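You operate a simulated robot arm through the tools that you are given. There is no shell and no other tool. Be economical: measure what you need, move in short steps, check, and stop when the job is done.

You are at the controls of a simulated robot arm. One attempt, no reset.

TASK
The spinner shows UNEVEN: add the purple glue tube and run it.
Fine: shut the hood, press the green button once and wait till the green lamp is out; leave the dial and the other tubes.

Only the result counts: the job must be done as asked and must still hold three seconds after the hand-in. Knocking over, shifting, dropping, spilling or breaking anything else fails it.

THE ROBOT
A 6-joint arm with a two-finger parallel gripper, fixed in place. Base frame: the origin is at the foot of the arm, x ahead of it, y to its left, z up; the work surface is at about z = 0.76. Lengths are in m, angles in rad, forces in N, time in s.
With the tool pointing down near the work surface it reaches from about 0.24 to 0.64 m from the base axis. Its first joint turns from -1.152 to 1.152 rad. Payload 2.7 kg.
The TCP is the grasp point between the finger pads, 0.023 m short of the fingertips. In the tool frame z runs along the fingers and y along their closing line. The gripper opens to 0.094 m. The fingers are 0.038 m wide and 0.01 m thick; the gripper's body (0.054 by 0.096 m) begins 0.039 m behind the TCP.
Orientation is that of the tool frame in the base frame, as a unit quaternion [x, y, z, w]. With the fingers straight down and closing along the base's y, the tool's x points along the base's -x, its y along +y and its z along -z.

THE INTERFACE
- The arm moves only by the tool play_rows. Its argument "motion" is a list of rows, each an object of numbers (a shift or turn left out is 0, a gripper value left out holds the last): "x", "y", "z": the shift along the base's x, y, z in units of 25 mm (1.0 is 25 mm); "ax", "ay", "az": the turn, a rotation vector about the base's x, y, z in units of 6 degrees (1.0 is 6 degrees); "claw": the opening, from 0 (shut) to 1 (fully open). In form: [{"x": .., "y": .., "z": .., "ax": .., "ay": .., "az": .., "claw": ..}, ...]. A call has 1 to 10 rows; each row shifts and turns the commanded pose from where the row before left it. A call with a number of a shift or a turn outside -1 to 1 is refused whole. A row lasts 0.2 s, in which the tool goes at most 0.05 m and 0.15 rad; a call with a longer step from one row to the next is refused whole, and so is a gripper value outside its range. A pose out of reach is approached as far as the arm can. The call stops where the force on the tool passes 70 N (or 10 N more than at its start, if that is more) or the arm is blocked; 0.2 s more then pass. Each finger travels about 0.045 m/s and halts on what it meets, pressing with about 32 N; the grip force reading is that of the motor and also rises with nothing between the fingers. The clock runs only during rows and for 0.2 s after the last one: add rows that do not move to give the fingers time. The reply holds the time, the measured pose of the TCP, the force on the tool along the base axes, the opening and the grip force, in the units named above and with some noise, with the torque about the TCP (base axes, N m) and any sound that the robot's microphone picked up, and new pictures: "views" is both (left out), scene, wrist or none.
- Cameras (640 x 400 px; columns grow to the right, rows downward): "scene" is fixed at [0.0625, -0.4212, 1.3884]; the picture's right is [0.87, -0.50, 0.00], its down [-0.25, -0.44, -0.86] and it looks along [0.43, 0.75, -0.51] (base axes); focal length 331 px, centre (320, 200). "wrist" rides on the gripper at [0.086, 0.016, -0.075] in the tool frame; the picture's right is [-0.18, 0.98, 0.00], its down [-0.58, -0.11, -0.81] and it looks along [-0.79, -0.15, 0.59] (tool axes); focal length 243 px, centre (320, 200). There is no depth. A picture from a camera that has moved, and an enlarged one, comes with that camera's place and axes in the base frame and with its lens. The place of the scene camera against the robot may be out by one fixed shift of up to 0.025 m in any direction.
- close_up(camera, box): a new picture of the part [left, top, right, bottom] of that camera's present view, enlarged. It takes no simulated time.
- hand_in(): hands the job in; it is judged then, once.

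Work in short steps. Places have to be worked out from the pictures, the camera data and where the tool is seen: move nearer, look again, correct. Check each grasp and each placing, and mend what went wrong. You have 120 turns and 200 pictures in all, those below and enlarged ones among them. Open the gripper and draw the arm clear of the work before you hand the job in, unless the task says otherwise; then end with one line.

The tools are called after ">>>" by a JSON object that holds its "fn" and its "kwargs". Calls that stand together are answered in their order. play_rows: Moves the arm, as the interface text tells. Its arguments: {"type":"object","properties":{"motion":{"type":"array","items":{"type":"object","properties":{"x":{"type":"number"},"y":{"type":"number"},"z":{"type":"number"},"ax":{"type":"number"},"ay":{"type":"number"},"az":{"type":"number"},"claw":{"type":"number"}}}},"views":{"type":"string","enum":["both","scene","wrist","none"]}},"required":["motion"]} The other tools are called the same way: close_up (camera, box) takes an enlarged picture of a part of a camera's view; hand_in () hands the job in.

At the start:

```text
t: 0.0
eef_pos: [0.3237, 0.1238, 1.1518]
orientation: [-0.001, 1.0, 0.001, 0.002]
force: [-0.8, 0.4, -0.6]
torque: [-0.01, 0.0, 0.01]
gripper_width: 0.0937
gripper_force: 0.0
```

scene: 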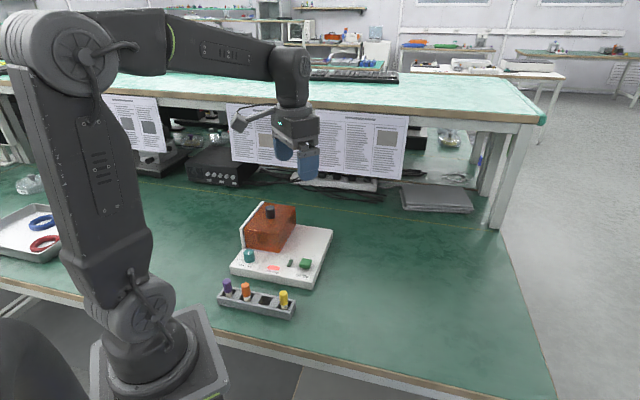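
wrist: 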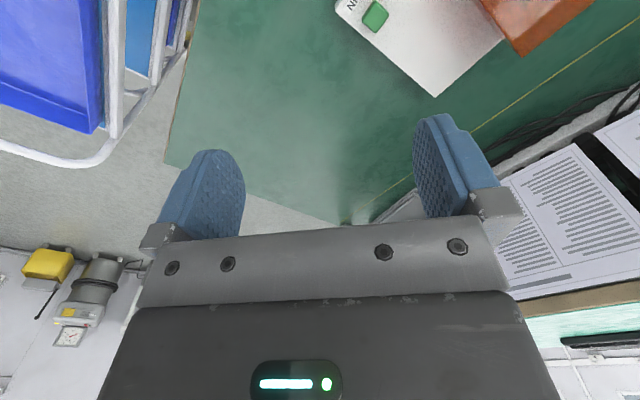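

I look at the device and rack enlarged first.

>>> {"fn": "close_up", "kwargs": {"camera": "scene", "box": [200, 190, 360, 330]}}

>>> {"fn": "close_up", "kwargs": {"camera": "scene", "box": [210, 270, 300, 325]}}

```text
2.86 times, centred on (280, 260) of scene
camera zoom: at [0.0625, -0.4212, 1.3884], right [0.87, -0.5, 0.0], down [-0.25, -0.44, -0.86], along [0.43, 0.75, -0.51], focal length 946 px, centre (434, 29)
```

zoom: 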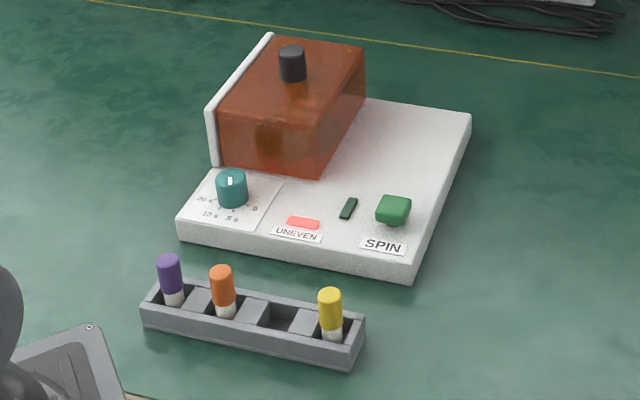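

```text
7.11 times, centred on (255, 298) of scene
camera zoom: at [0.0625, -0.4212, 1.3884], right [0.87, -0.5, 0.0], down [-0.25, -0.44, -0.86], along [0.43, 0.75, -0.51], focal length 2354 px, centre (782, -493)
```

zoom: 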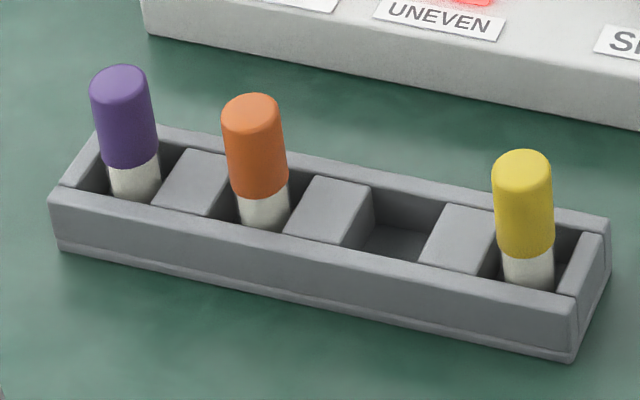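

The device is at about yaw -45°: hood near (0.33,0.34), button (0.36,0.18), purple tube (0.16,0.19). I swing the wrist to look along the device's depth direction.

>>> {"fn": "play_rows", "kwargs": {"motion": [{"x": -0.27, "y": 0.78, "z": -0.4, "az": 0.9375}, {"x": -0.27, "y": 0.78, "z": -0.4, "az": 0.9375}, {"x": -0.27, "y": 0.78, "z": -0.4, "az": 0.9375}, {"x": -0.27, "y": 0.78, "z": -0.4, "az": 0.9375}, {"x": -0.27, "y": 0.78, "z": -0.4, "az": 0.9375}, {"x": -0.27, "y": 0.78, "z": -0.4, "az": 0.9375}, {"x": -0.27, "y": 0.78, "z": -0.4, "az": 0.9375}, {"x": -0.27, "y": 0.78, "z": -0.4, "az": 0.9375}]}}

```text
t: 1.8
eef_pos: [0.2696, 0.2801, 1.0723]
orientation: [-0.383, 0.924, 0.0, -0.001]
force: [-0.4, -0.4, 0.8]
torque: [0.04, 0.02, -0.01]
gripper_width: 0.0938
gripper_force: 0.2
camera wrist: at [0.1963, 0.2307, 1.1458], right [-0.57, 0.82, 0.0], down [0.49, 0.33, 0.81], along [0.66, 0.46, -0.59], focal length 243 px, centre (320, 200)
```

scene: 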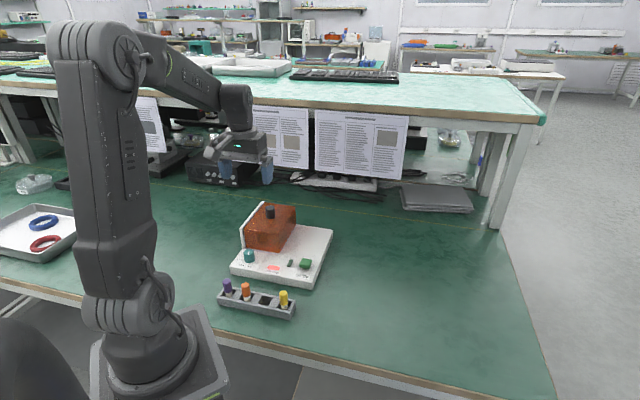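
wrist: 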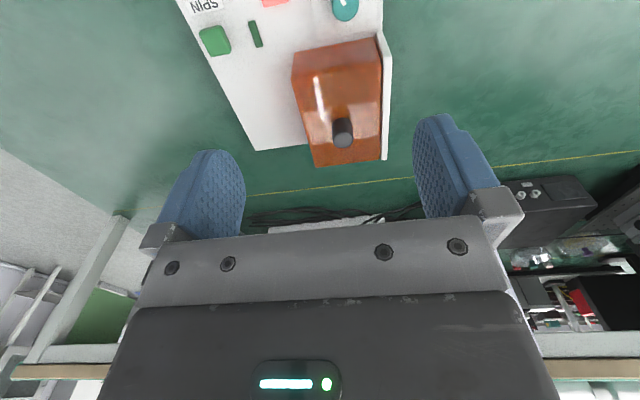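

>>> {"fn": "close_up", "kwargs": {"camera": "wrist", "box": [180, 0, 420, 180]}}

>>> {"fn": "close_up", "kwargs": {"camera": "scene", "box": [225, 195, 325, 270]}}

```text
2.22 times, centred on (300, 90) of wrist
camera zoom: at [0.1963, 0.2307, 1.1458], right [-0.57, 0.82, 0.0], down [0.49, 0.33, 0.81], along [0.66, 0.46, -0.59], focal length 539 px, centre (364, 444)
```

zoom: 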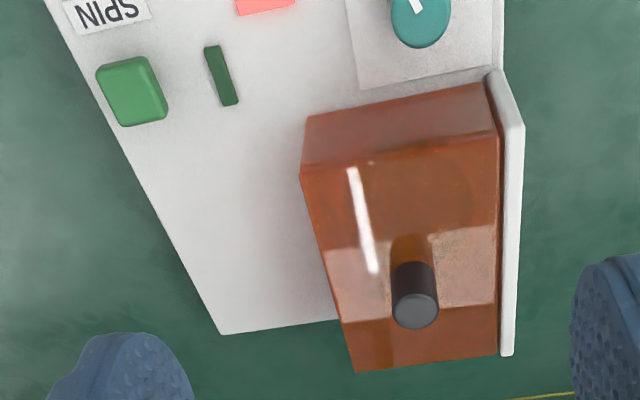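

```text
5.33 times, centred on (275, 232) of scene
camera zoom: at [0.0625, -0.4212, 1.3884], right [0.87, -0.5, 0.0], down [-0.25, -0.44, -0.86], along [0.43, 0.75, -0.51], focal length 1766 px, centre (560, 27)
```

zoom: 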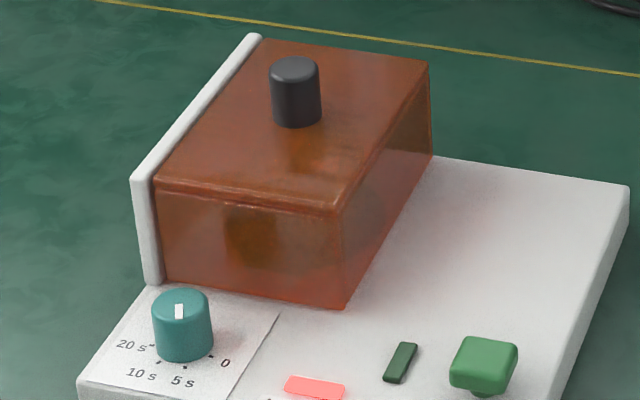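

Hood is shut over the rotor; unclear how it opens (slide, hinge or lift). I lower and back off a bit for a flatter view of it.

>>> {"fn": "play_rows", "kwargs": {"motion": [{"x": -0.28, "y": -0.28, "z": -0.9}, {"x": -0.28, "y": -0.28, "z": -0.9}, {"x": -0.28, "y": -0.28, "z": -0.9}, {"x": -0.28, "y": -0.28, "z": -0.9}], "views": "wrist"}}

>>> {"fn": "close_up", "kwargs": {"camera": "wrist", "box": [180, 0, 460, 200]}}

```text
t: 2.8
eef_pos: [0.2419, 0.2533, 0.981]
orientation: [-0.383, 0.924, 0.0, 0.0]
force: [0.0, -0.4, 0.0]
torque: [0.03, -0.04, 0.04]
gripper_width: 0.094
gripper_force: 0.1
camera wrist: at [0.168, 0.2039, 1.0551], right [-0.56, 0.83, 0.0], down [0.49, 0.33, 0.81], along [0.67, 0.46, -0.59], focal length 243 px, centre (320, 200)
```

wrist: 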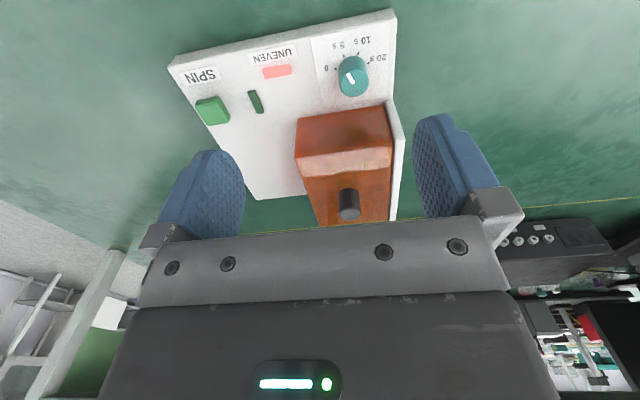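

```text
2.00 times, centred on (320, 100) of wrist
camera zoom: at [0.168, 0.2039, 1.0551], right [-0.56, 0.83, 0.0], down [0.49, 0.33, 0.81], along [0.67, 0.46, -0.59], focal length 485 px, centre (320, 400)
```

zoom: 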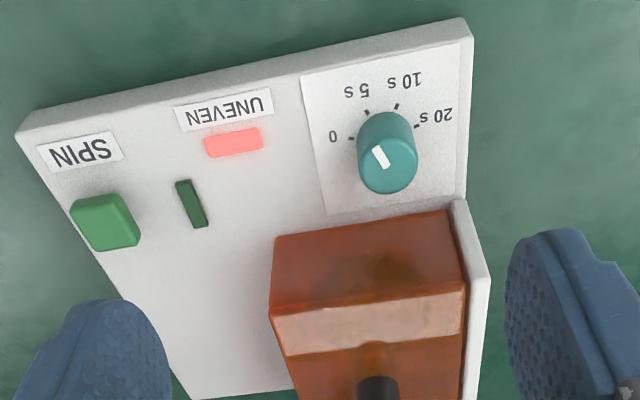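

Two views put the knob top near (0.355, 0.38, 0.885), centred on the hood. I move above it with a narrower opening.

>>> {"fn": "play_rows", "kwargs": {"motion": [{"x": 0.75, "y": 0.85, "claw": 0.65}, {"x": 0.75, "y": 0.85}, {"x": 0.75, "y": 0.85}, {"x": 0.75, "y": 0.85}, {"x": 0.75, "y": 0.85}, {"x": 0.75, "y": 0.85}, {"z": -0.8}, {"z": -0.6}]}}

>>> {"fn": "close_up", "kwargs": {"camera": "scene", "box": [220, 150, 330, 270]}}

```text
t: 4.6
eef_pos: [0.3538, 0.3782, 0.9468]
orientation: [-0.383, 0.924, 0.0, -0.001]
force: [0.1, -0.4, -0.3]
torque: [-0.04, 0.01, 0.0]
gripper_width: 0.0613
gripper_force: 0.1
camera wrist: at [0.2817, 0.3293, 1.0204], right [-0.56, 0.83, 0.0], down [0.49, 0.33, 0.81], along [0.67, 0.46, -0.59], focal length 243 px, centre (320, 200)
```

scene: 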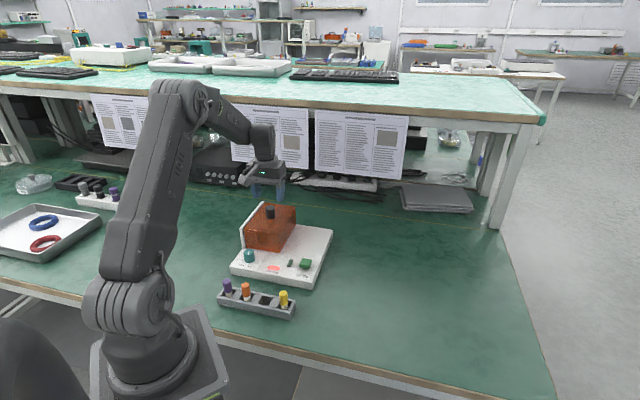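
wrist: 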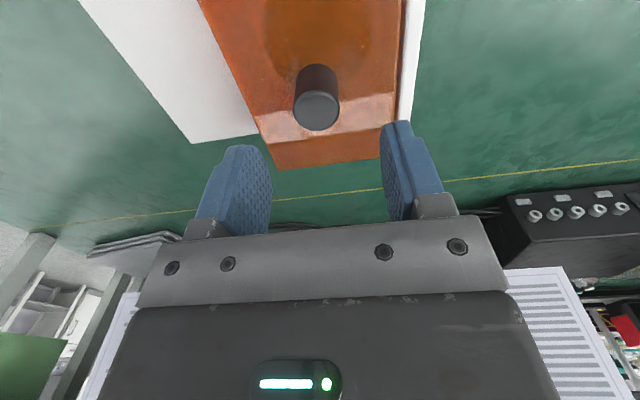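

```text
3.33 times, centred on (275, 210) of scene
camera zoom: at [0.0625, -0.4212, 1.3884], right [0.87, -0.5, 0.0], down [-0.25, -0.44, -0.86], along [0.43, 0.75, -0.51], focal length 1104 px, centre (470, 167)
```

zoom: 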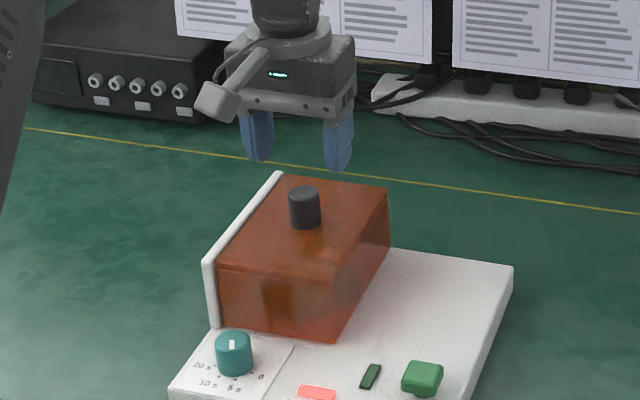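

The far-left of the scene shows another rack with tubes; I check it before choosing the tube.

>>> {"fn": "close_up", "kwargs": {"camera": "scene", "box": [0, 160, 130, 260]}}

```text
4.00 times, centred on (65, 210) of scene
camera zoom: at [0.0625, -0.4212, 1.3884], right [0.87, -0.5, 0.0], down [-0.25, -0.44, -0.86], along [0.43, 0.75, -0.51], focal length 1324 px, centre (1340, 160)
```

zoom: 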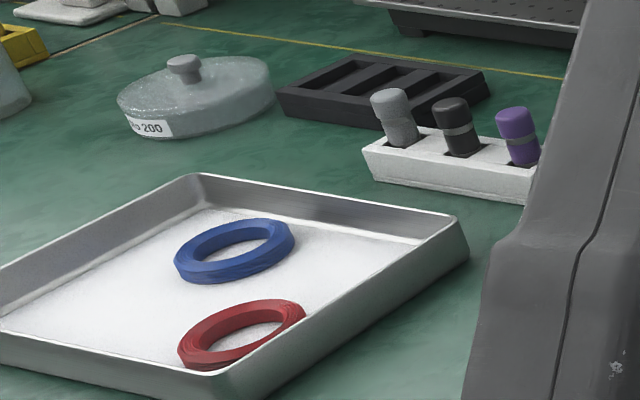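

That rack is out of reach, so the front rack's purple tube is meant. I descend on the knob and close.

>>> {"fn": "play_rows", "kwargs": {"motion": [{"x": 0.12, "y": 0.06, "z": -0.8}, {"z": -0.8}, {"z": -0.6}, {"claw": 0.1}, {}, {}, {}]}}

>>> {"fn": "close_up", "kwargs": {"camera": "scene", "box": [220, 150, 330, 270]}}

```text
t: 6.2
eef_pos: [0.3584, 0.3809, 0.891]
orientation: [-0.382, 0.924, 0.001, 0.001]
force: [0.9, -0.9, -1.5]
torque: [-0.1, -0.68, 0.02]
gripper_width: 0.0275
gripper_force: 45.4
camera wrist: at [0.2855, 0.3309, 0.9655], right [-0.57, 0.82, 0.0], down [0.49, 0.33, 0.81], along [0.67, 0.46, -0.59], focal length 243 px, centre (320, 200)
```

scene: 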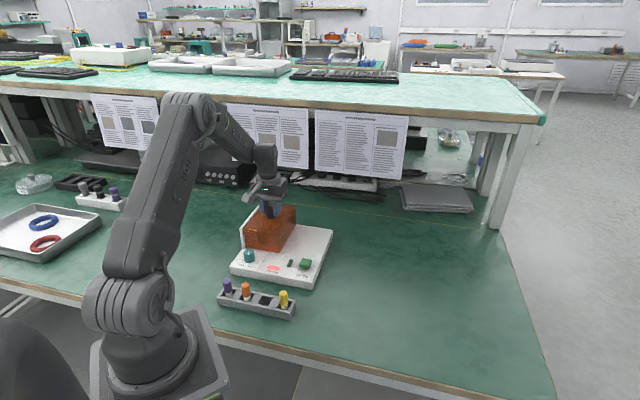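
wrist: 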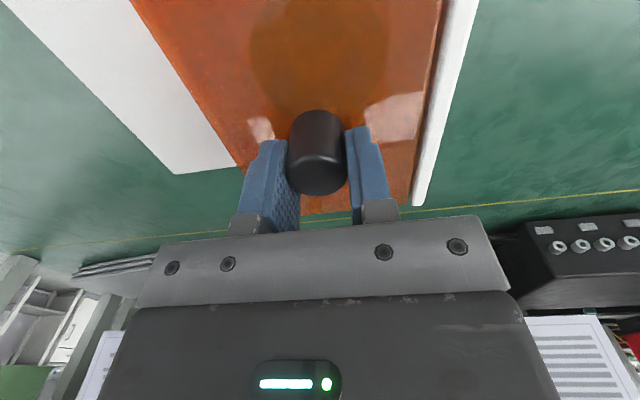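

```text
3.33 times, centred on (275, 210) of scene
camera zoom: at [0.0626, -0.4212, 1.3884], right [0.87, -0.5, 0.0], down [-0.25, -0.44, -0.86], along [0.43, 0.75, -0.51], focal length 1104 px, centre (470, 167)
```

zoom: 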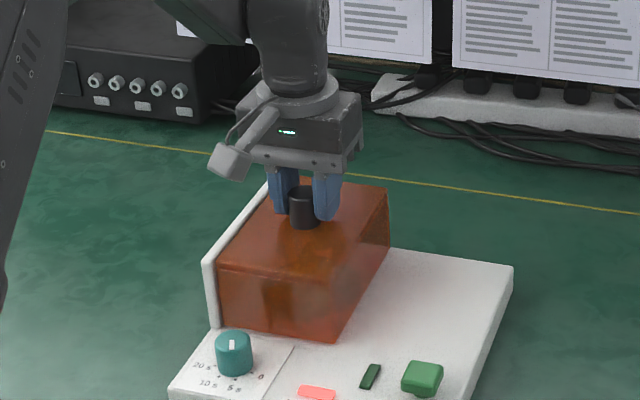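

The knob is held (27.5 mm). I test a small slide to the right along the device's width (away from the white wall), watching the force.

>>> {"fn": "play_rows", "kwargs": {"motion": [{"x": 0.1, "y": -0.1}, {"x": 0.1, "y": -0.1}, {}], "views": "wrist"}}

```text
t: 7.0
eef_pos: [0.3642, 0.3751, 0.8907]
orientation: [-0.383, 0.924, 0.0, 0.001]
force: [7.8, 7.7, -5.6]
torque: [-0.78, 0.01, 0.03]
gripper_width: 0.0274
gripper_force: 44.8
camera wrist: at [0.29, 0.3262, 0.9655], right [-0.57, 0.82, 0.0], down [0.49, 0.33, 0.81], along [0.67, 0.46, -0.59], focal length 243 px, centre (320, 200)
```

wrist: 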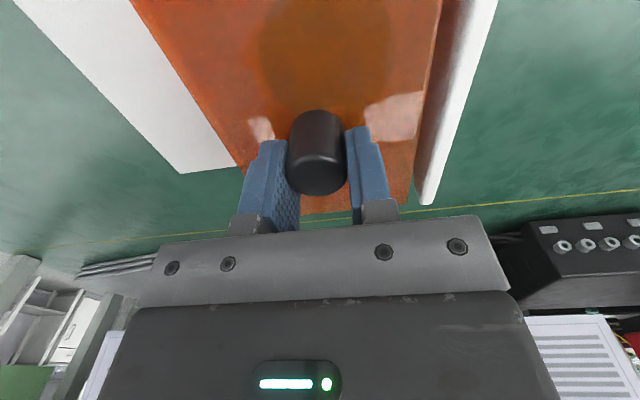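

The hood slides freely from the wall (a gap opened), with some side load. I continue in small steps.

>>> {"fn": "play_rows", "kwargs": {"motion": [{"x": 0.2, "y": -0.2}, {"x": 0.2, "y": -0.2}, {"x": 0.2, "y": -0.2}, {}], "views": "wrist"}}

```text
t: 8.0
eef_pos: [0.3778, 0.3607, 0.8912]
orientation: [-0.383, 0.924, 0.0, 0.002]
force: [6.4, 7.5, -6.9]
torque: [0.04, -0.8, 0.0]
gripper_width: 0.0273
gripper_force: 45.3
camera wrist: at [0.3046, 0.3117, 0.9655], right [-0.56, 0.83, 0.0], down [0.49, 0.33, 0.81], along [0.67, 0.46, -0.59], focal length 243 px, centre (320, 200)
```

wrist: 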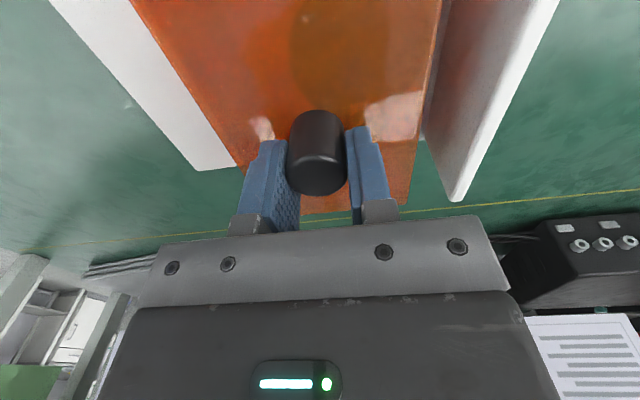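

Load is steady and the hood slides straight. Continue about 70 mm more.

>>> {"fn": "play_rows", "kwargs": {"motion": [{"x": 0.3, "y": -0.3}, {"x": 0.3, "y": -0.3}, {"x": 0.3, "y": -0.3}, {"x": 0.3, "y": -0.3}, {"x": 0.3, "y": -0.3}, {}]}}

>>> {"fn": "close_up", "kwargs": {"camera": "scene", "box": [220, 180, 340, 290]}}

```text
t: 9.4
eef_pos: [0.4153, 0.323, 0.891]
orientation: [-0.383, 0.924, 0.001, 0.002]
force: [15.7, 15.4, -3.9]
torque: [-0.78, 0.06, -0.05]
gripper_width: 0.0277
gripper_force: 45.1
camera wrist: at [0.3423, 0.2737, 0.9654], right [-0.57, 0.83, 0.0], down [0.49, 0.33, 0.81], along [0.67, 0.46, -0.59], focal length 243 px, centre (320, 200)
```

scene: 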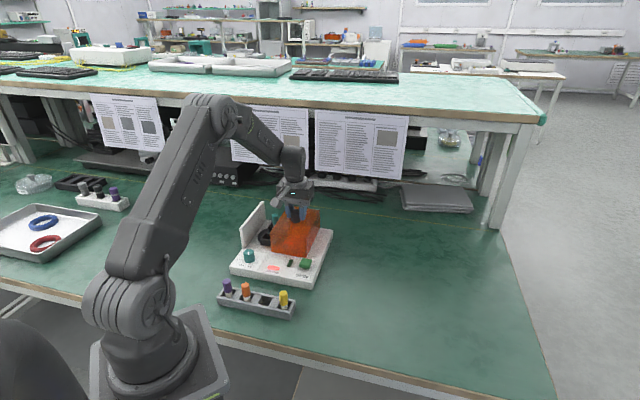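
wrist: 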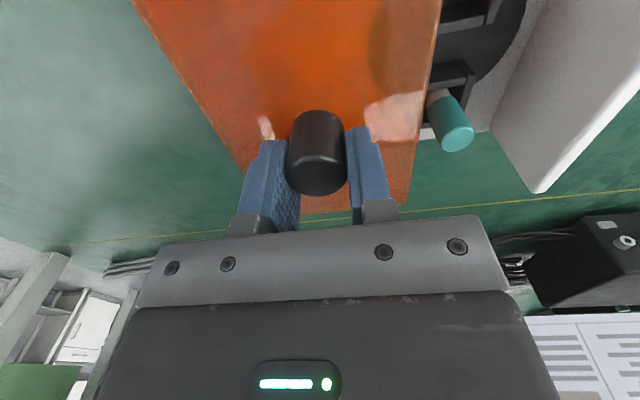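

```text
3.64 times, centred on (280, 235) of scene
camera zoom: at [0.0629, -0.4208, 1.3885], right [0.87, -0.5, 0.0], down [-0.25, -0.44, -0.86], along [0.43, 0.75, -0.51], focal length 1204 px, centre (466, 73)
```

zoom: 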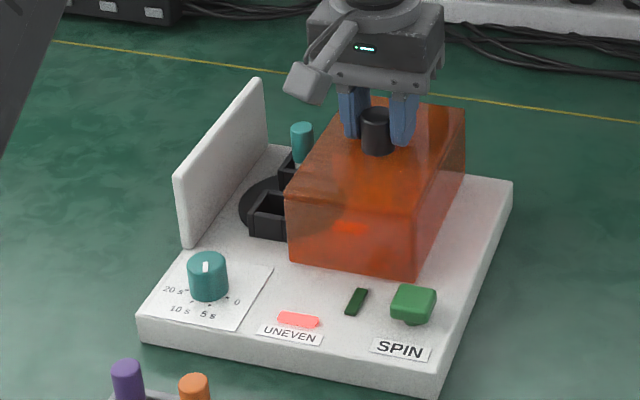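

Rotor with a teal tube appears. Side load has grown to ~22 N along the depth, so I bias 1.5 mm that way and continue.

>>> {"fn": "play_rows", "kwargs": {"motion": [{"x": 0.05, "y": 0.05}, {"x": 0.25, "y": -0.25}, {"x": 0.25, "y": -0.25}, {"x": 0.25, "y": -0.25}, {}]}}

>>> {"fn": "close_up", "kwargs": {"camera": "scene", "box": [220, 180, 340, 290]}}

```text
t: 10.6
eef_pos: [0.4324, 0.3054, 0.8913]
orientation: [-0.383, 0.924, 0.001, -0.001]
force: [-2.5, 4.5, 7.0]
torque: [-1.36, 0.61, -0.16]
gripper_width: 0.0273
gripper_force: 45.0
camera wrist: at [0.3599, 0.2565, 0.9657], right [-0.57, 0.82, 0.0], down [0.49, 0.33, 0.81], along [0.66, 0.46, -0.59], focal length 243 px, centre (320, 200)
```

scene: 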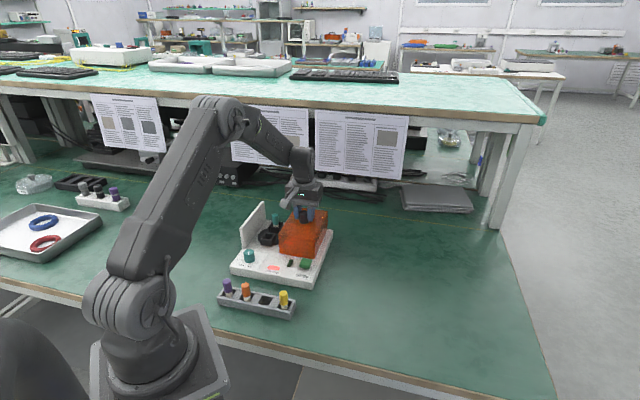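
wrist: 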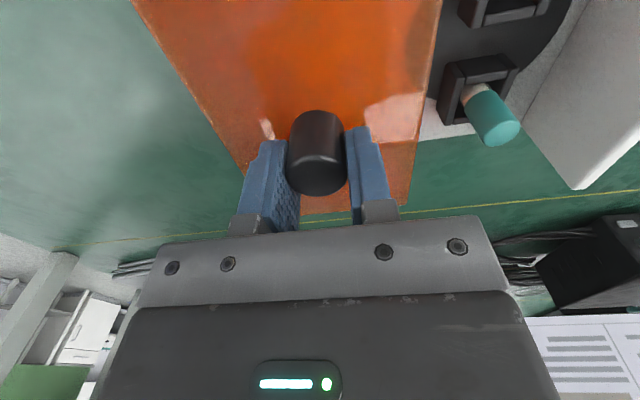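

```text
3.64 times, centred on (280, 235) of scene
camera zoom: at [0.0624, -0.4211, 1.3885], right [0.87, -0.5, 0.0], down [-0.25, -0.44, -0.86], along [0.43, 0.75, -0.51], focal length 1204 px, centre (466, 73)
```

zoom: 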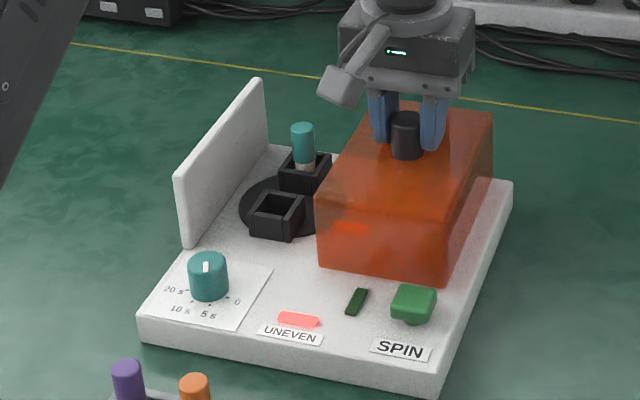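

Still sliding; I go another ~12 mm checking for the end stop.

>>> {"fn": "play_rows", "kwargs": {"motion": [{"x": 0.12, "y": -0.12}, {"x": 0.12, "y": -0.12}, {"x": 0.12, "y": -0.12}, {}]}}

>>> {"fn": "close_up", "kwargs": {"camera": "scene", "box": [220, 180, 340, 290]}}

```text
t: 11.6
eef_pos: [0.4326, 0.3056, 0.8922]
orientation: [-0.387, 0.922, 0.006, -0.006]
force: [-13.0, 3.6, 5.2]
torque: [-0.38, -0.55, 0.0]
gripper_width: 0.0274
gripper_force: 45.5
stopped in row 4: the force on the tool passed its limit at 70 N (the readings are from after the stop); the commanded pose is now the measured one
camera wrist: at [0.3616, 0.2553, 0.9661], right [-0.57, 0.82, 0.01], down [0.5, 0.33, 0.8], along [0.65, 0.47, -0.6], focal length 243 px, centre (320, 200)
```

scene: 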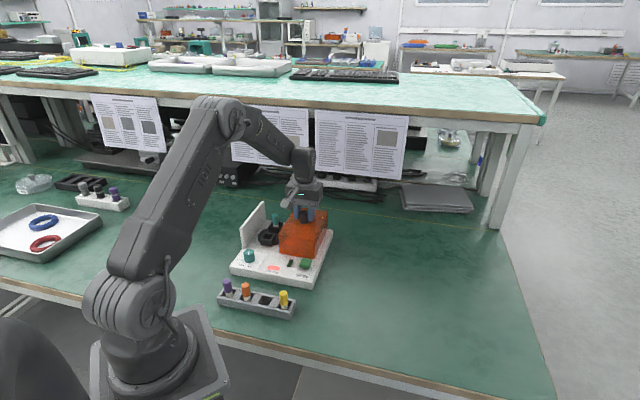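
wrist: 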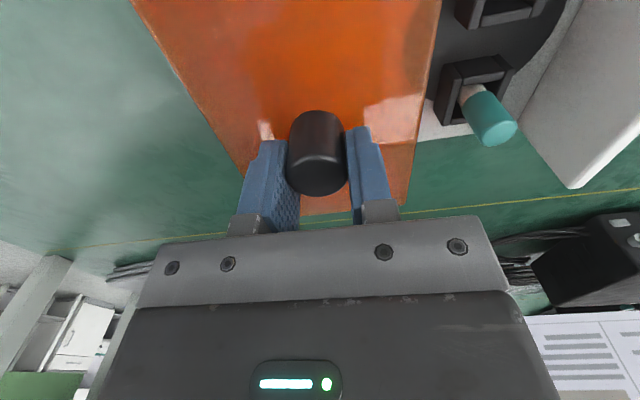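

```text
3.64 times, centred on (280, 235) of scene
camera zoom: at [0.0621, -0.4212, 1.3885], right [0.87, -0.5, 0.0], down [-0.25, -0.44, -0.86], along [0.43, 0.75, -0.51], focal length 1204 px, centre (466, 73)
```

zoom: 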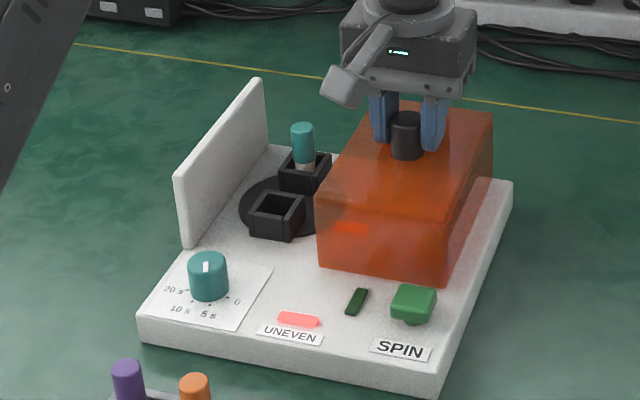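

The hood is at its end stop and the rotor is exposed. I release, lift, straighten the tool, and move back to view the rotor.

>>> {"fn": "play_rows", "kwargs": {"motion": [{"claw": 0.6}, {}, {"z": 0.5, "ax": -0.06, "ay": -0.15, "az": -0.09}, {"z": 1}, {"z": 1}, {"z": 1, "x": -0.9, "y": 0.2}, {"z": 1, "x": -0.9, "y": 0.2}, {"x": -0.9, "y": 0.2}, {"x": -0.9, "y": 0.2}, {"x": -0.9, "y": 0.2}]}}

>>> {"fn": "close_up", "kwargs": {"camera": "wrist", "box": [200, 0, 460, 180]}}

>>> {"fn": "close_up", "kwargs": {"camera": "scene", "box": [220, 180, 340, 290]}}

```text
t: 13.8
eef_pos: [0.3229, 0.3293, 1.0035]
orientation: [-0.383, 0.924, 0.0, 0.001]
force: [-0.1, 0.0, 0.5]
torque: [-0.01, 0.06, 0.01]
gripper_width: 0.0563
gripper_force: 0.1
camera wrist: at [0.2498, 0.2801, 1.0772], right [-0.56, 0.83, 0.0], down [0.49, 0.33, 0.81], along [0.67, 0.45, -0.59], focal length 243 px, centre (320, 200)
```

scene: 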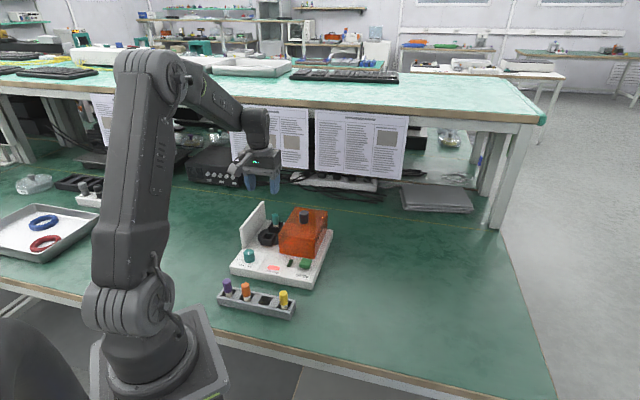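
wrist: 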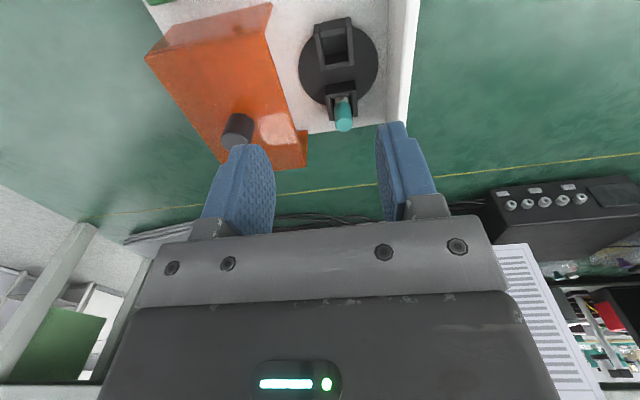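

```text
2.22 times, centred on (330, 90) of wrist
camera zoom: at [0.2498, 0.2801, 1.0772], right [-0.56, 0.83, 0.0], down [0.49, 0.33, 0.81], along [0.67, 0.45, -0.59], focal length 539 px, centre (298, 444)
```

zoom: 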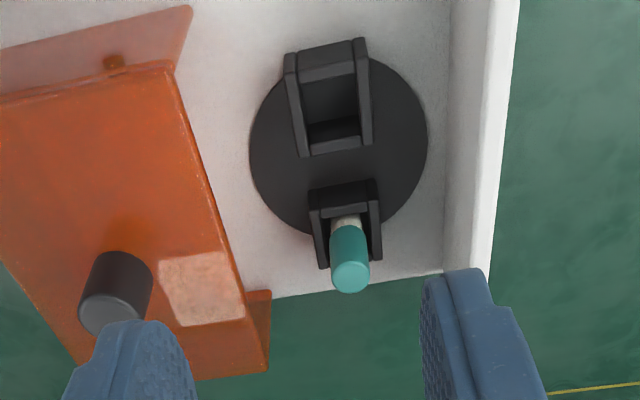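

```text
3.64 times, centred on (280, 235) of scene
camera zoom: at [0.0625, -0.4212, 1.3884], right [0.87, -0.5, 0.0], down [-0.25, -0.44, -0.86], along [0.43, 0.75, -0.51], focal length 1204 px, centre (466, 73)
```

zoom: 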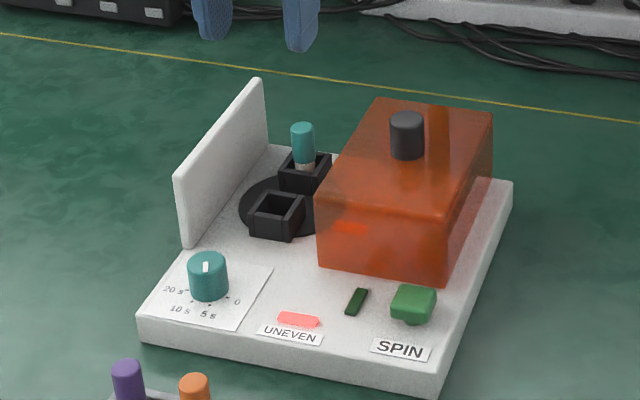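

I enlarge the empty rotor pocket for its exact centre.

>>> {"fn": "close_up", "kwargs": {"camera": "wrist", "box": [290, 0, 390, 70]}}

>>> {"fn": "close_up", "kwargs": {"camera": "scene", "box": [250, 205, 300, 250]}}

```text
5.71 times, centred on (340, 35) of wrist
camera zoom: at [0.2498, 0.2801, 1.0772], right [-0.56, 0.83, 0.0], down [0.49, 0.33, 0.81], along [0.67, 0.45, -0.59], focal length 1386 px, centre (206, 1143)
```

zoom: 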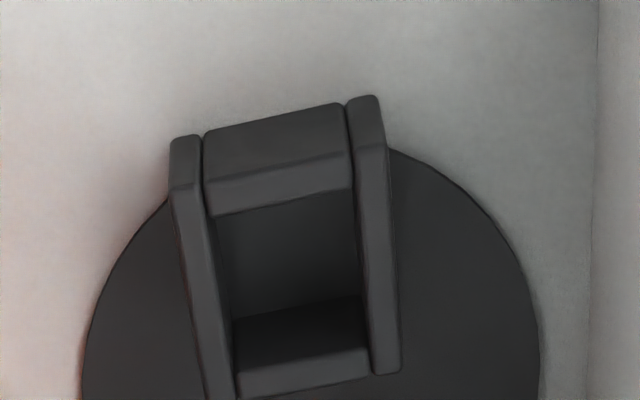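

```text
8.89 times, centred on (275, 228) of scene
camera zoom: at [0.0625, -0.4212, 1.3884], right [0.87, -0.5, 0.0], down [-0.25, -0.44, -0.86], along [0.43, 0.75, -0.51], focal length 2942 px, centre (720, -44)
```

zoom: 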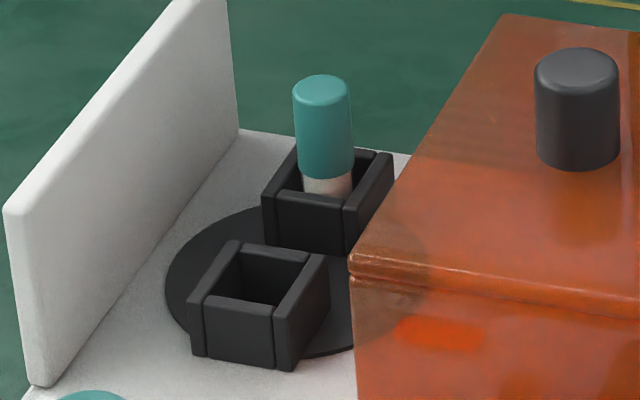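

The empty pocket's centre is about (0.327, 0.350), rim ≈0.82. Now I move above the purple tube for a near view.

>>> {"fn": "play_rows", "kwargs": {"motion": [{"x": -0.76, "y": -0.6}, {"x": -0.76, "y": -0.6}, {"x": -0.76, "y": -0.6}, {"x": -0.76, "y": -0.6}, {"x": -0.76, "y": -0.6}, {"x": -0.76, "y": -0.6}, {"x": -0.76, "y": -0.6}, {"x": -0.76, "y": -0.6}, {"z": -0.8}]}}

>>> {"fn": "close_up", "kwargs": {"camera": "wrist", "box": [220, 0, 420, 140]}}

```text
t: 15.8
eef_pos: [0.1708, 0.2098, 0.9841]
orientation: [-0.382, 0.924, 0.0, 0.002]
force: [-0.6, 0.3, 0.0]
torque: [0.02, -0.05, 0.01]
gripper_width: 0.0563
gripper_force: 0.0
camera wrist: at [0.0978, 0.1612, 1.057], right [-0.56, 0.83, 0.0], down [0.49, 0.33, 0.81], along [0.67, 0.45, -0.59], focal length 243 px, centre (320, 200)
```

scene: 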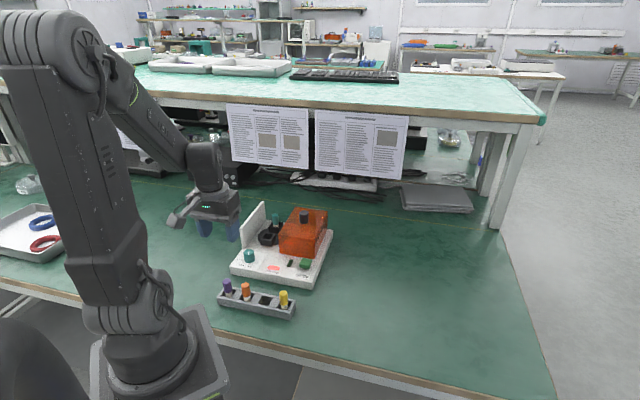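
wrist: 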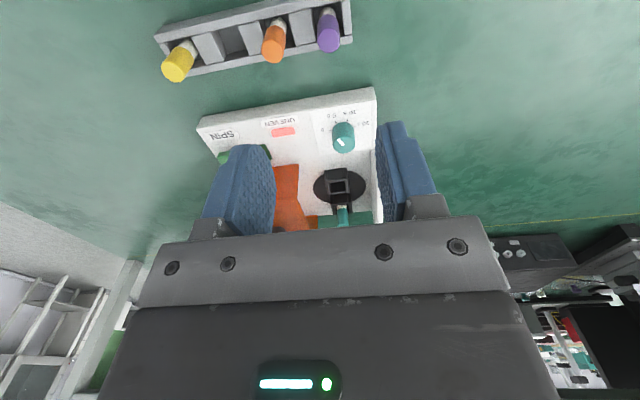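

```text
2.86 times, centred on (320, 70) of wrist
camera zoom: at [0.0978, 0.1612, 1.057], right [-0.56, 0.83, 0.0], down [0.49, 0.33, 0.81], along [0.67, 0.45, -0.59], focal length 693 px, centre (320, 571)
```

zoom: 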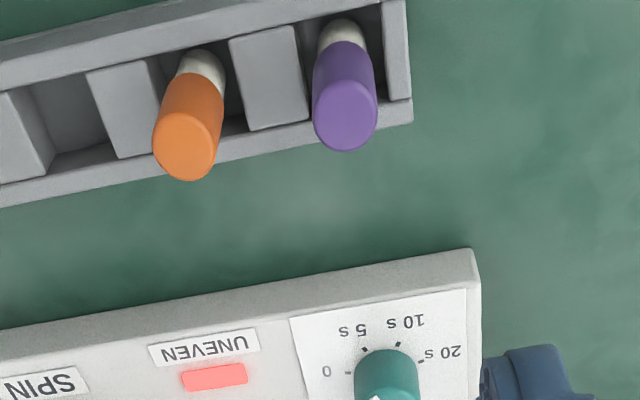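

Purple tube computed at about (0.161, 0.2125), cap top ≈0.84; orange is 47 mm away. I hover just above with a 40 mm opening and check.

>>> {"fn": "play_rows", "kwargs": {"motion": [{"x": -0.4, "y": 0.11, "claw": 0.42}, {"z": -0.8}, {"z": -0.8}, {"z": -0.8}, {"z": -0.8}, {"z": -0.8}, {}]}}

>>> {"fn": "close_up", "kwargs": {"camera": "scene", "box": [180, 230, 310, 330]}}

>>> {"fn": "close_up", "kwargs": {"camera": "wrist", "box": [220, 60, 420, 240]}}

```text
t: 17.4
eef_pos: [0.1609, 0.2124, 0.8822]
orientation: [-0.382, 0.924, 0.0, 0.002]
force: [0.0, 0.3, 0.4]
torque: [0.01, 0.01, 0.01]
gripper_width: 0.0394
gripper_force: 0.0
camera wrist: at [0.0872, 0.1635, 0.9566], right [-0.56, 0.83, 0.0], down [0.49, 0.33, 0.81], along [0.67, 0.45, -0.59], focal length 243 px, centre (320, 200)
```

scene: 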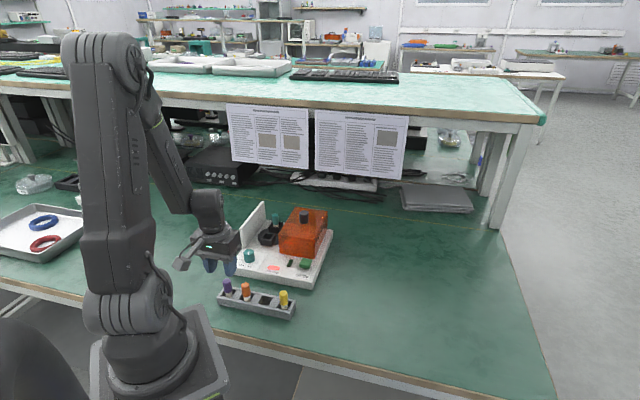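
wrist: 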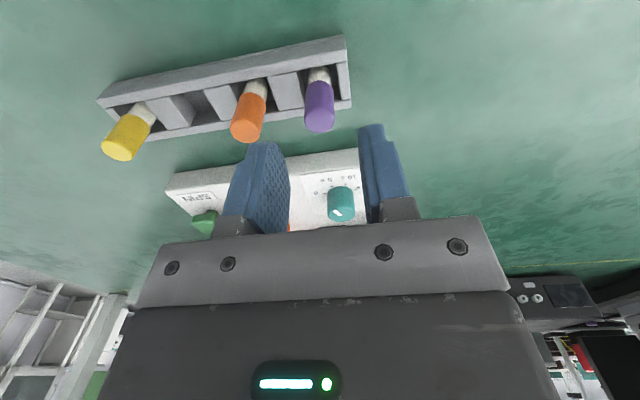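

```text
4.00 times, centred on (245, 280) of scene
camera zoom: at [0.0625, -0.4212, 1.3884], right [0.87, -0.5, 0.0], down [-0.25, -0.44, -0.86], along [0.43, 0.75, -0.51], focal length 1324 px, centre (620, -120)
```

zoom: 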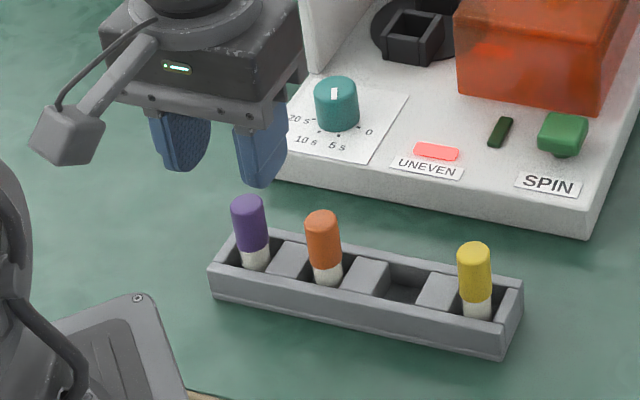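

```text
2.22 times, centred on (320, 150) of wrist
camera zoom: at [0.0872, 0.1635, 0.9566], right [-0.56, 0.83, 0.0], down [0.49, 0.33, 0.81], along [0.67, 0.45, -0.59], focal length 539 px, centre (320, 311)
```

zoom: 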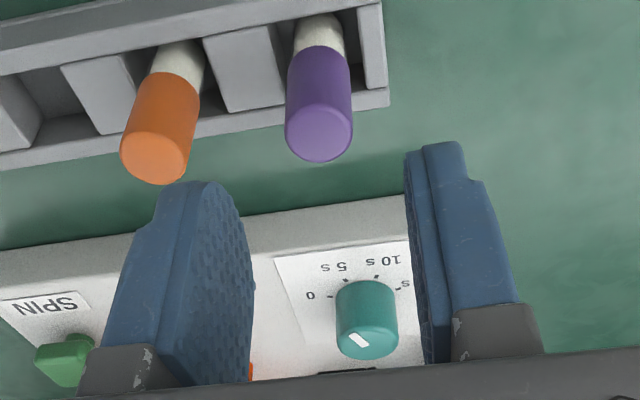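

The two wrist views intersect with the tube about 8 mm further ahead: (0.168, 0.2165), cap top ≈0.824. I shift, descend and check before closing.

>>> {"fn": "play_rows", "kwargs": {"motion": [{"x": 0.28, "y": 0.16}, {"z": -0.7}, {"z": -0.5}, {}], "views": "wrist"}}

>>> {"fn": "close_up", "kwargs": {"camera": "scene", "box": [180, 230, 310, 330]}}

>>> {"fn": "close_up", "kwargs": {"camera": "wrist", "box": [220, 60, 420, 240]}}

```text
t: 18.4
eef_pos: [0.1689, 0.2167, 0.8528]
orientation: [-0.382, 0.924, 0.0, 0.002]
force: [-0.6, 0.3, -0.5]
torque: [-0.01, 0.01, 0.03]
gripper_width: 0.0393
gripper_force: 0.1
camera wrist: at [0.0944, 0.1683, 0.9267], right [-0.56, 0.83, 0.0], down [0.49, 0.33, 0.81], along [0.67, 0.45, -0.59], focal length 243 px, centre (320, 200)
```

wrist: 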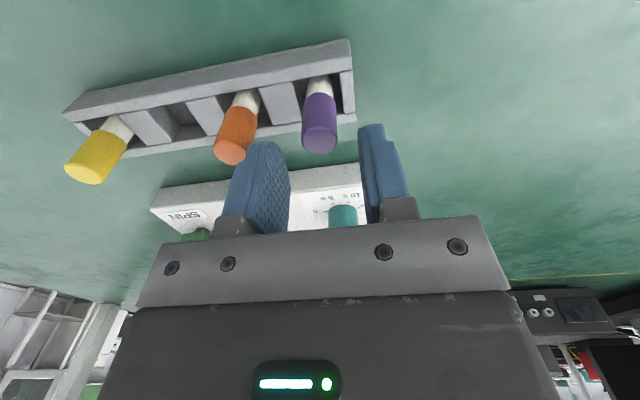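

```text
4.00 times, centred on (245, 280) of scene
camera zoom: at [0.0625, -0.4212, 1.3884], right [0.87, -0.5, 0.0], down [-0.25, -0.44, -0.86], along [0.43, 0.75, -0.51], focal length 1324 px, centre (620, -120)
```

zoom: 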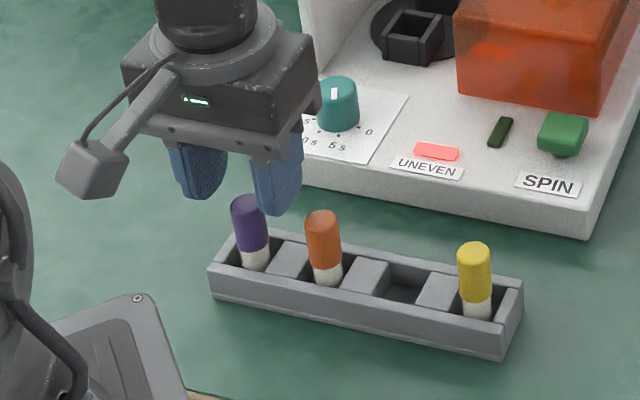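

```text
2.22 times, centred on (320, 150) of wrist
camera zoom: at [0.0944, 0.1683, 0.9267], right [-0.56, 0.83, 0.0], down [0.49, 0.33, 0.81], along [0.67, 0.45, -0.59], focal length 539 px, centre (320, 311)
```

zoom: 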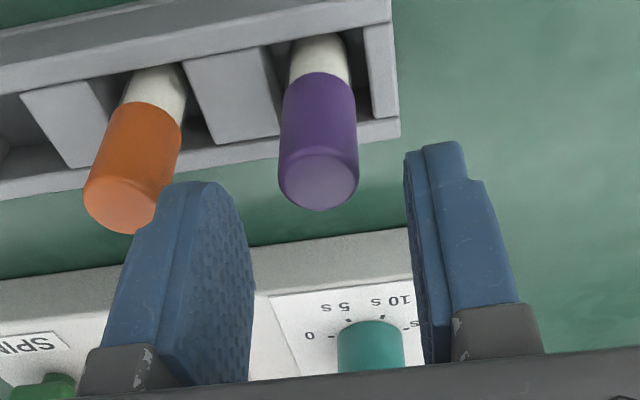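

On-axis consistency now gives cap top 0.8246 – aligned. Descend to 0.816 and close.

>>> {"fn": "play_rows", "kwargs": {"motion": [{"z": -0.5}, {"z": -0.5}, {"z": -0.46}, {}, {"claw": 0.0}, {}, {}]}}

>>> {"fn": "close_up", "kwargs": {"camera": "scene", "box": [180, 230, 310, 330]}}

```text
t: 20.0
eef_pos: [0.168, 0.2171, 0.817]
orientation: [-0.382, 0.924, 0.0, 0.002]
force: [0.0, 0.8, -0.1]
torque: [-0.02, -0.01, 0.0]
gripper_width: 0.019
gripper_force: 32.0
camera wrist: at [0.0939, 0.1675, 0.8903], right [-0.56, 0.83, 0.0], down [0.49, 0.33, 0.81], along [0.67, 0.45, -0.59], focal length 243 px, centre (320, 200)
```

scene: 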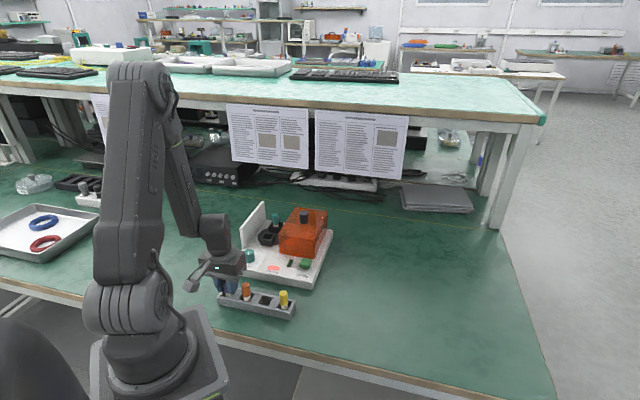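
wrist: 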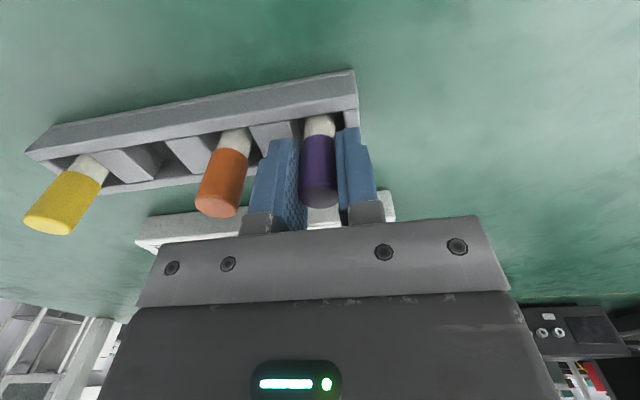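

```text
4.00 times, centred on (245, 280) of scene
camera zoom: at [0.0625, -0.4212, 1.3884], right [0.87, -0.5, 0.0], down [-0.25, -0.44, -0.86], along [0.43, 0.75, -0.51], focal length 1324 px, centre (620, -120)
```

zoom: 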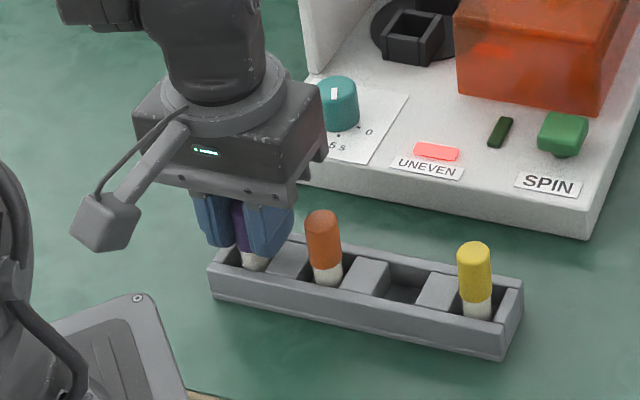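

Held (19 mm, 32 N). Lift straight up and check.

>>> {"fn": "play_rows", "kwargs": {"motion": [{"z": 0.5}, {"z": 0.9}, {"z": 0.9}, {"z": 0.9}, {"z": 0.9}, {"z": 0.9}, {}]}}

>>> {"fn": "close_up", "kwargs": {"camera": "wrist", "box": [220, 60, 420, 240]}}

>>> {"fn": "close_up", "kwargs": {"camera": "scene", "box": [180, 200, 310, 320]}}

```text
t: 21.6
eef_pos: [0.1669, 0.2155, 0.9422]
orientation: [-0.382, 0.924, 0.0, 0.001]
force: [-0.1, 0.1, 1.0]
torque: [0.0, -0.02, 0.0]
gripper_width: 0.019
gripper_force: 32.8
camera wrist: at [0.0937, 0.1668, 1.0153], right [-0.56, 0.83, 0.0], down [0.49, 0.33, 0.81], along [0.67, 0.45, -0.59], focal length 243 px, centre (320, 200)
```

scene: 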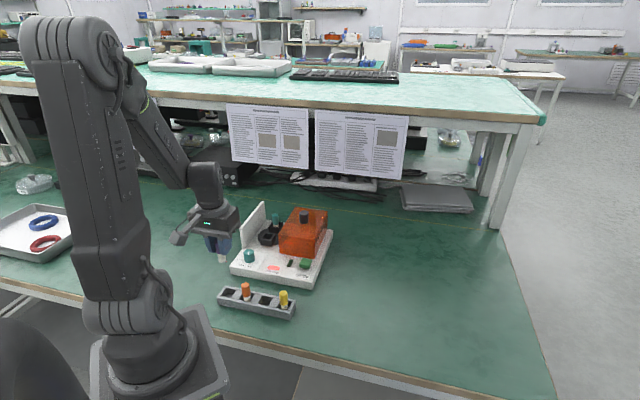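
wrist: 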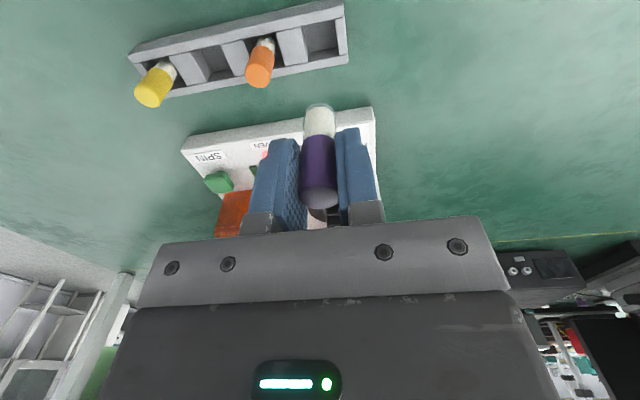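

```text
2.22 times, centred on (320, 150) of wrist
camera zoom: at [0.0937, 0.1668, 1.0153], right [-0.56, 0.83, 0.0], down [0.49, 0.33, 0.81], along [0.67, 0.45, -0.59], focal length 539 px, centre (320, 311)
```

zoom: 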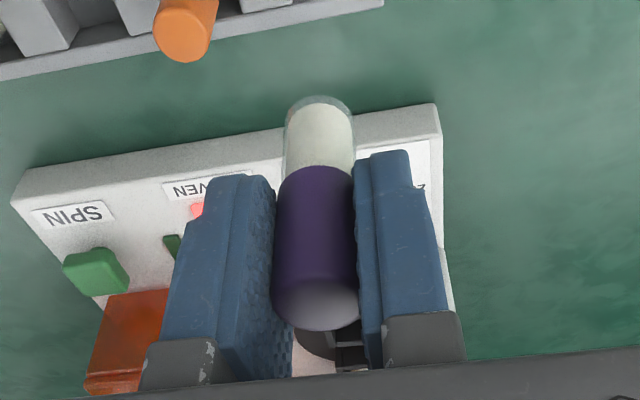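

```text
3.33 times, centred on (245, 260) of scene
camera zoom: at [0.0625, -0.4212, 1.3884], right [0.87, -0.5, 0.0], down [-0.25, -0.44, -0.86], along [0.43, 0.75, -0.51], focal length 1104 px, centre (570, 0)
```

zoom: 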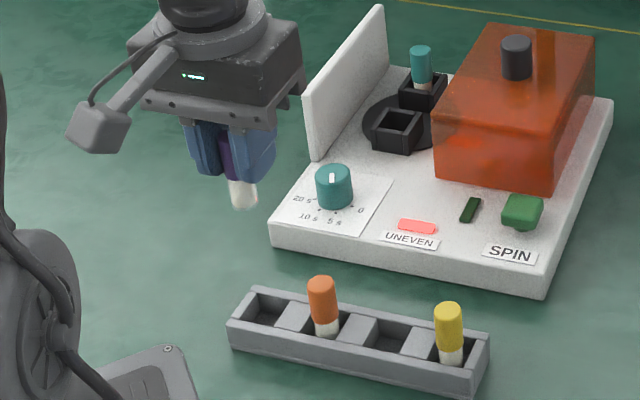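

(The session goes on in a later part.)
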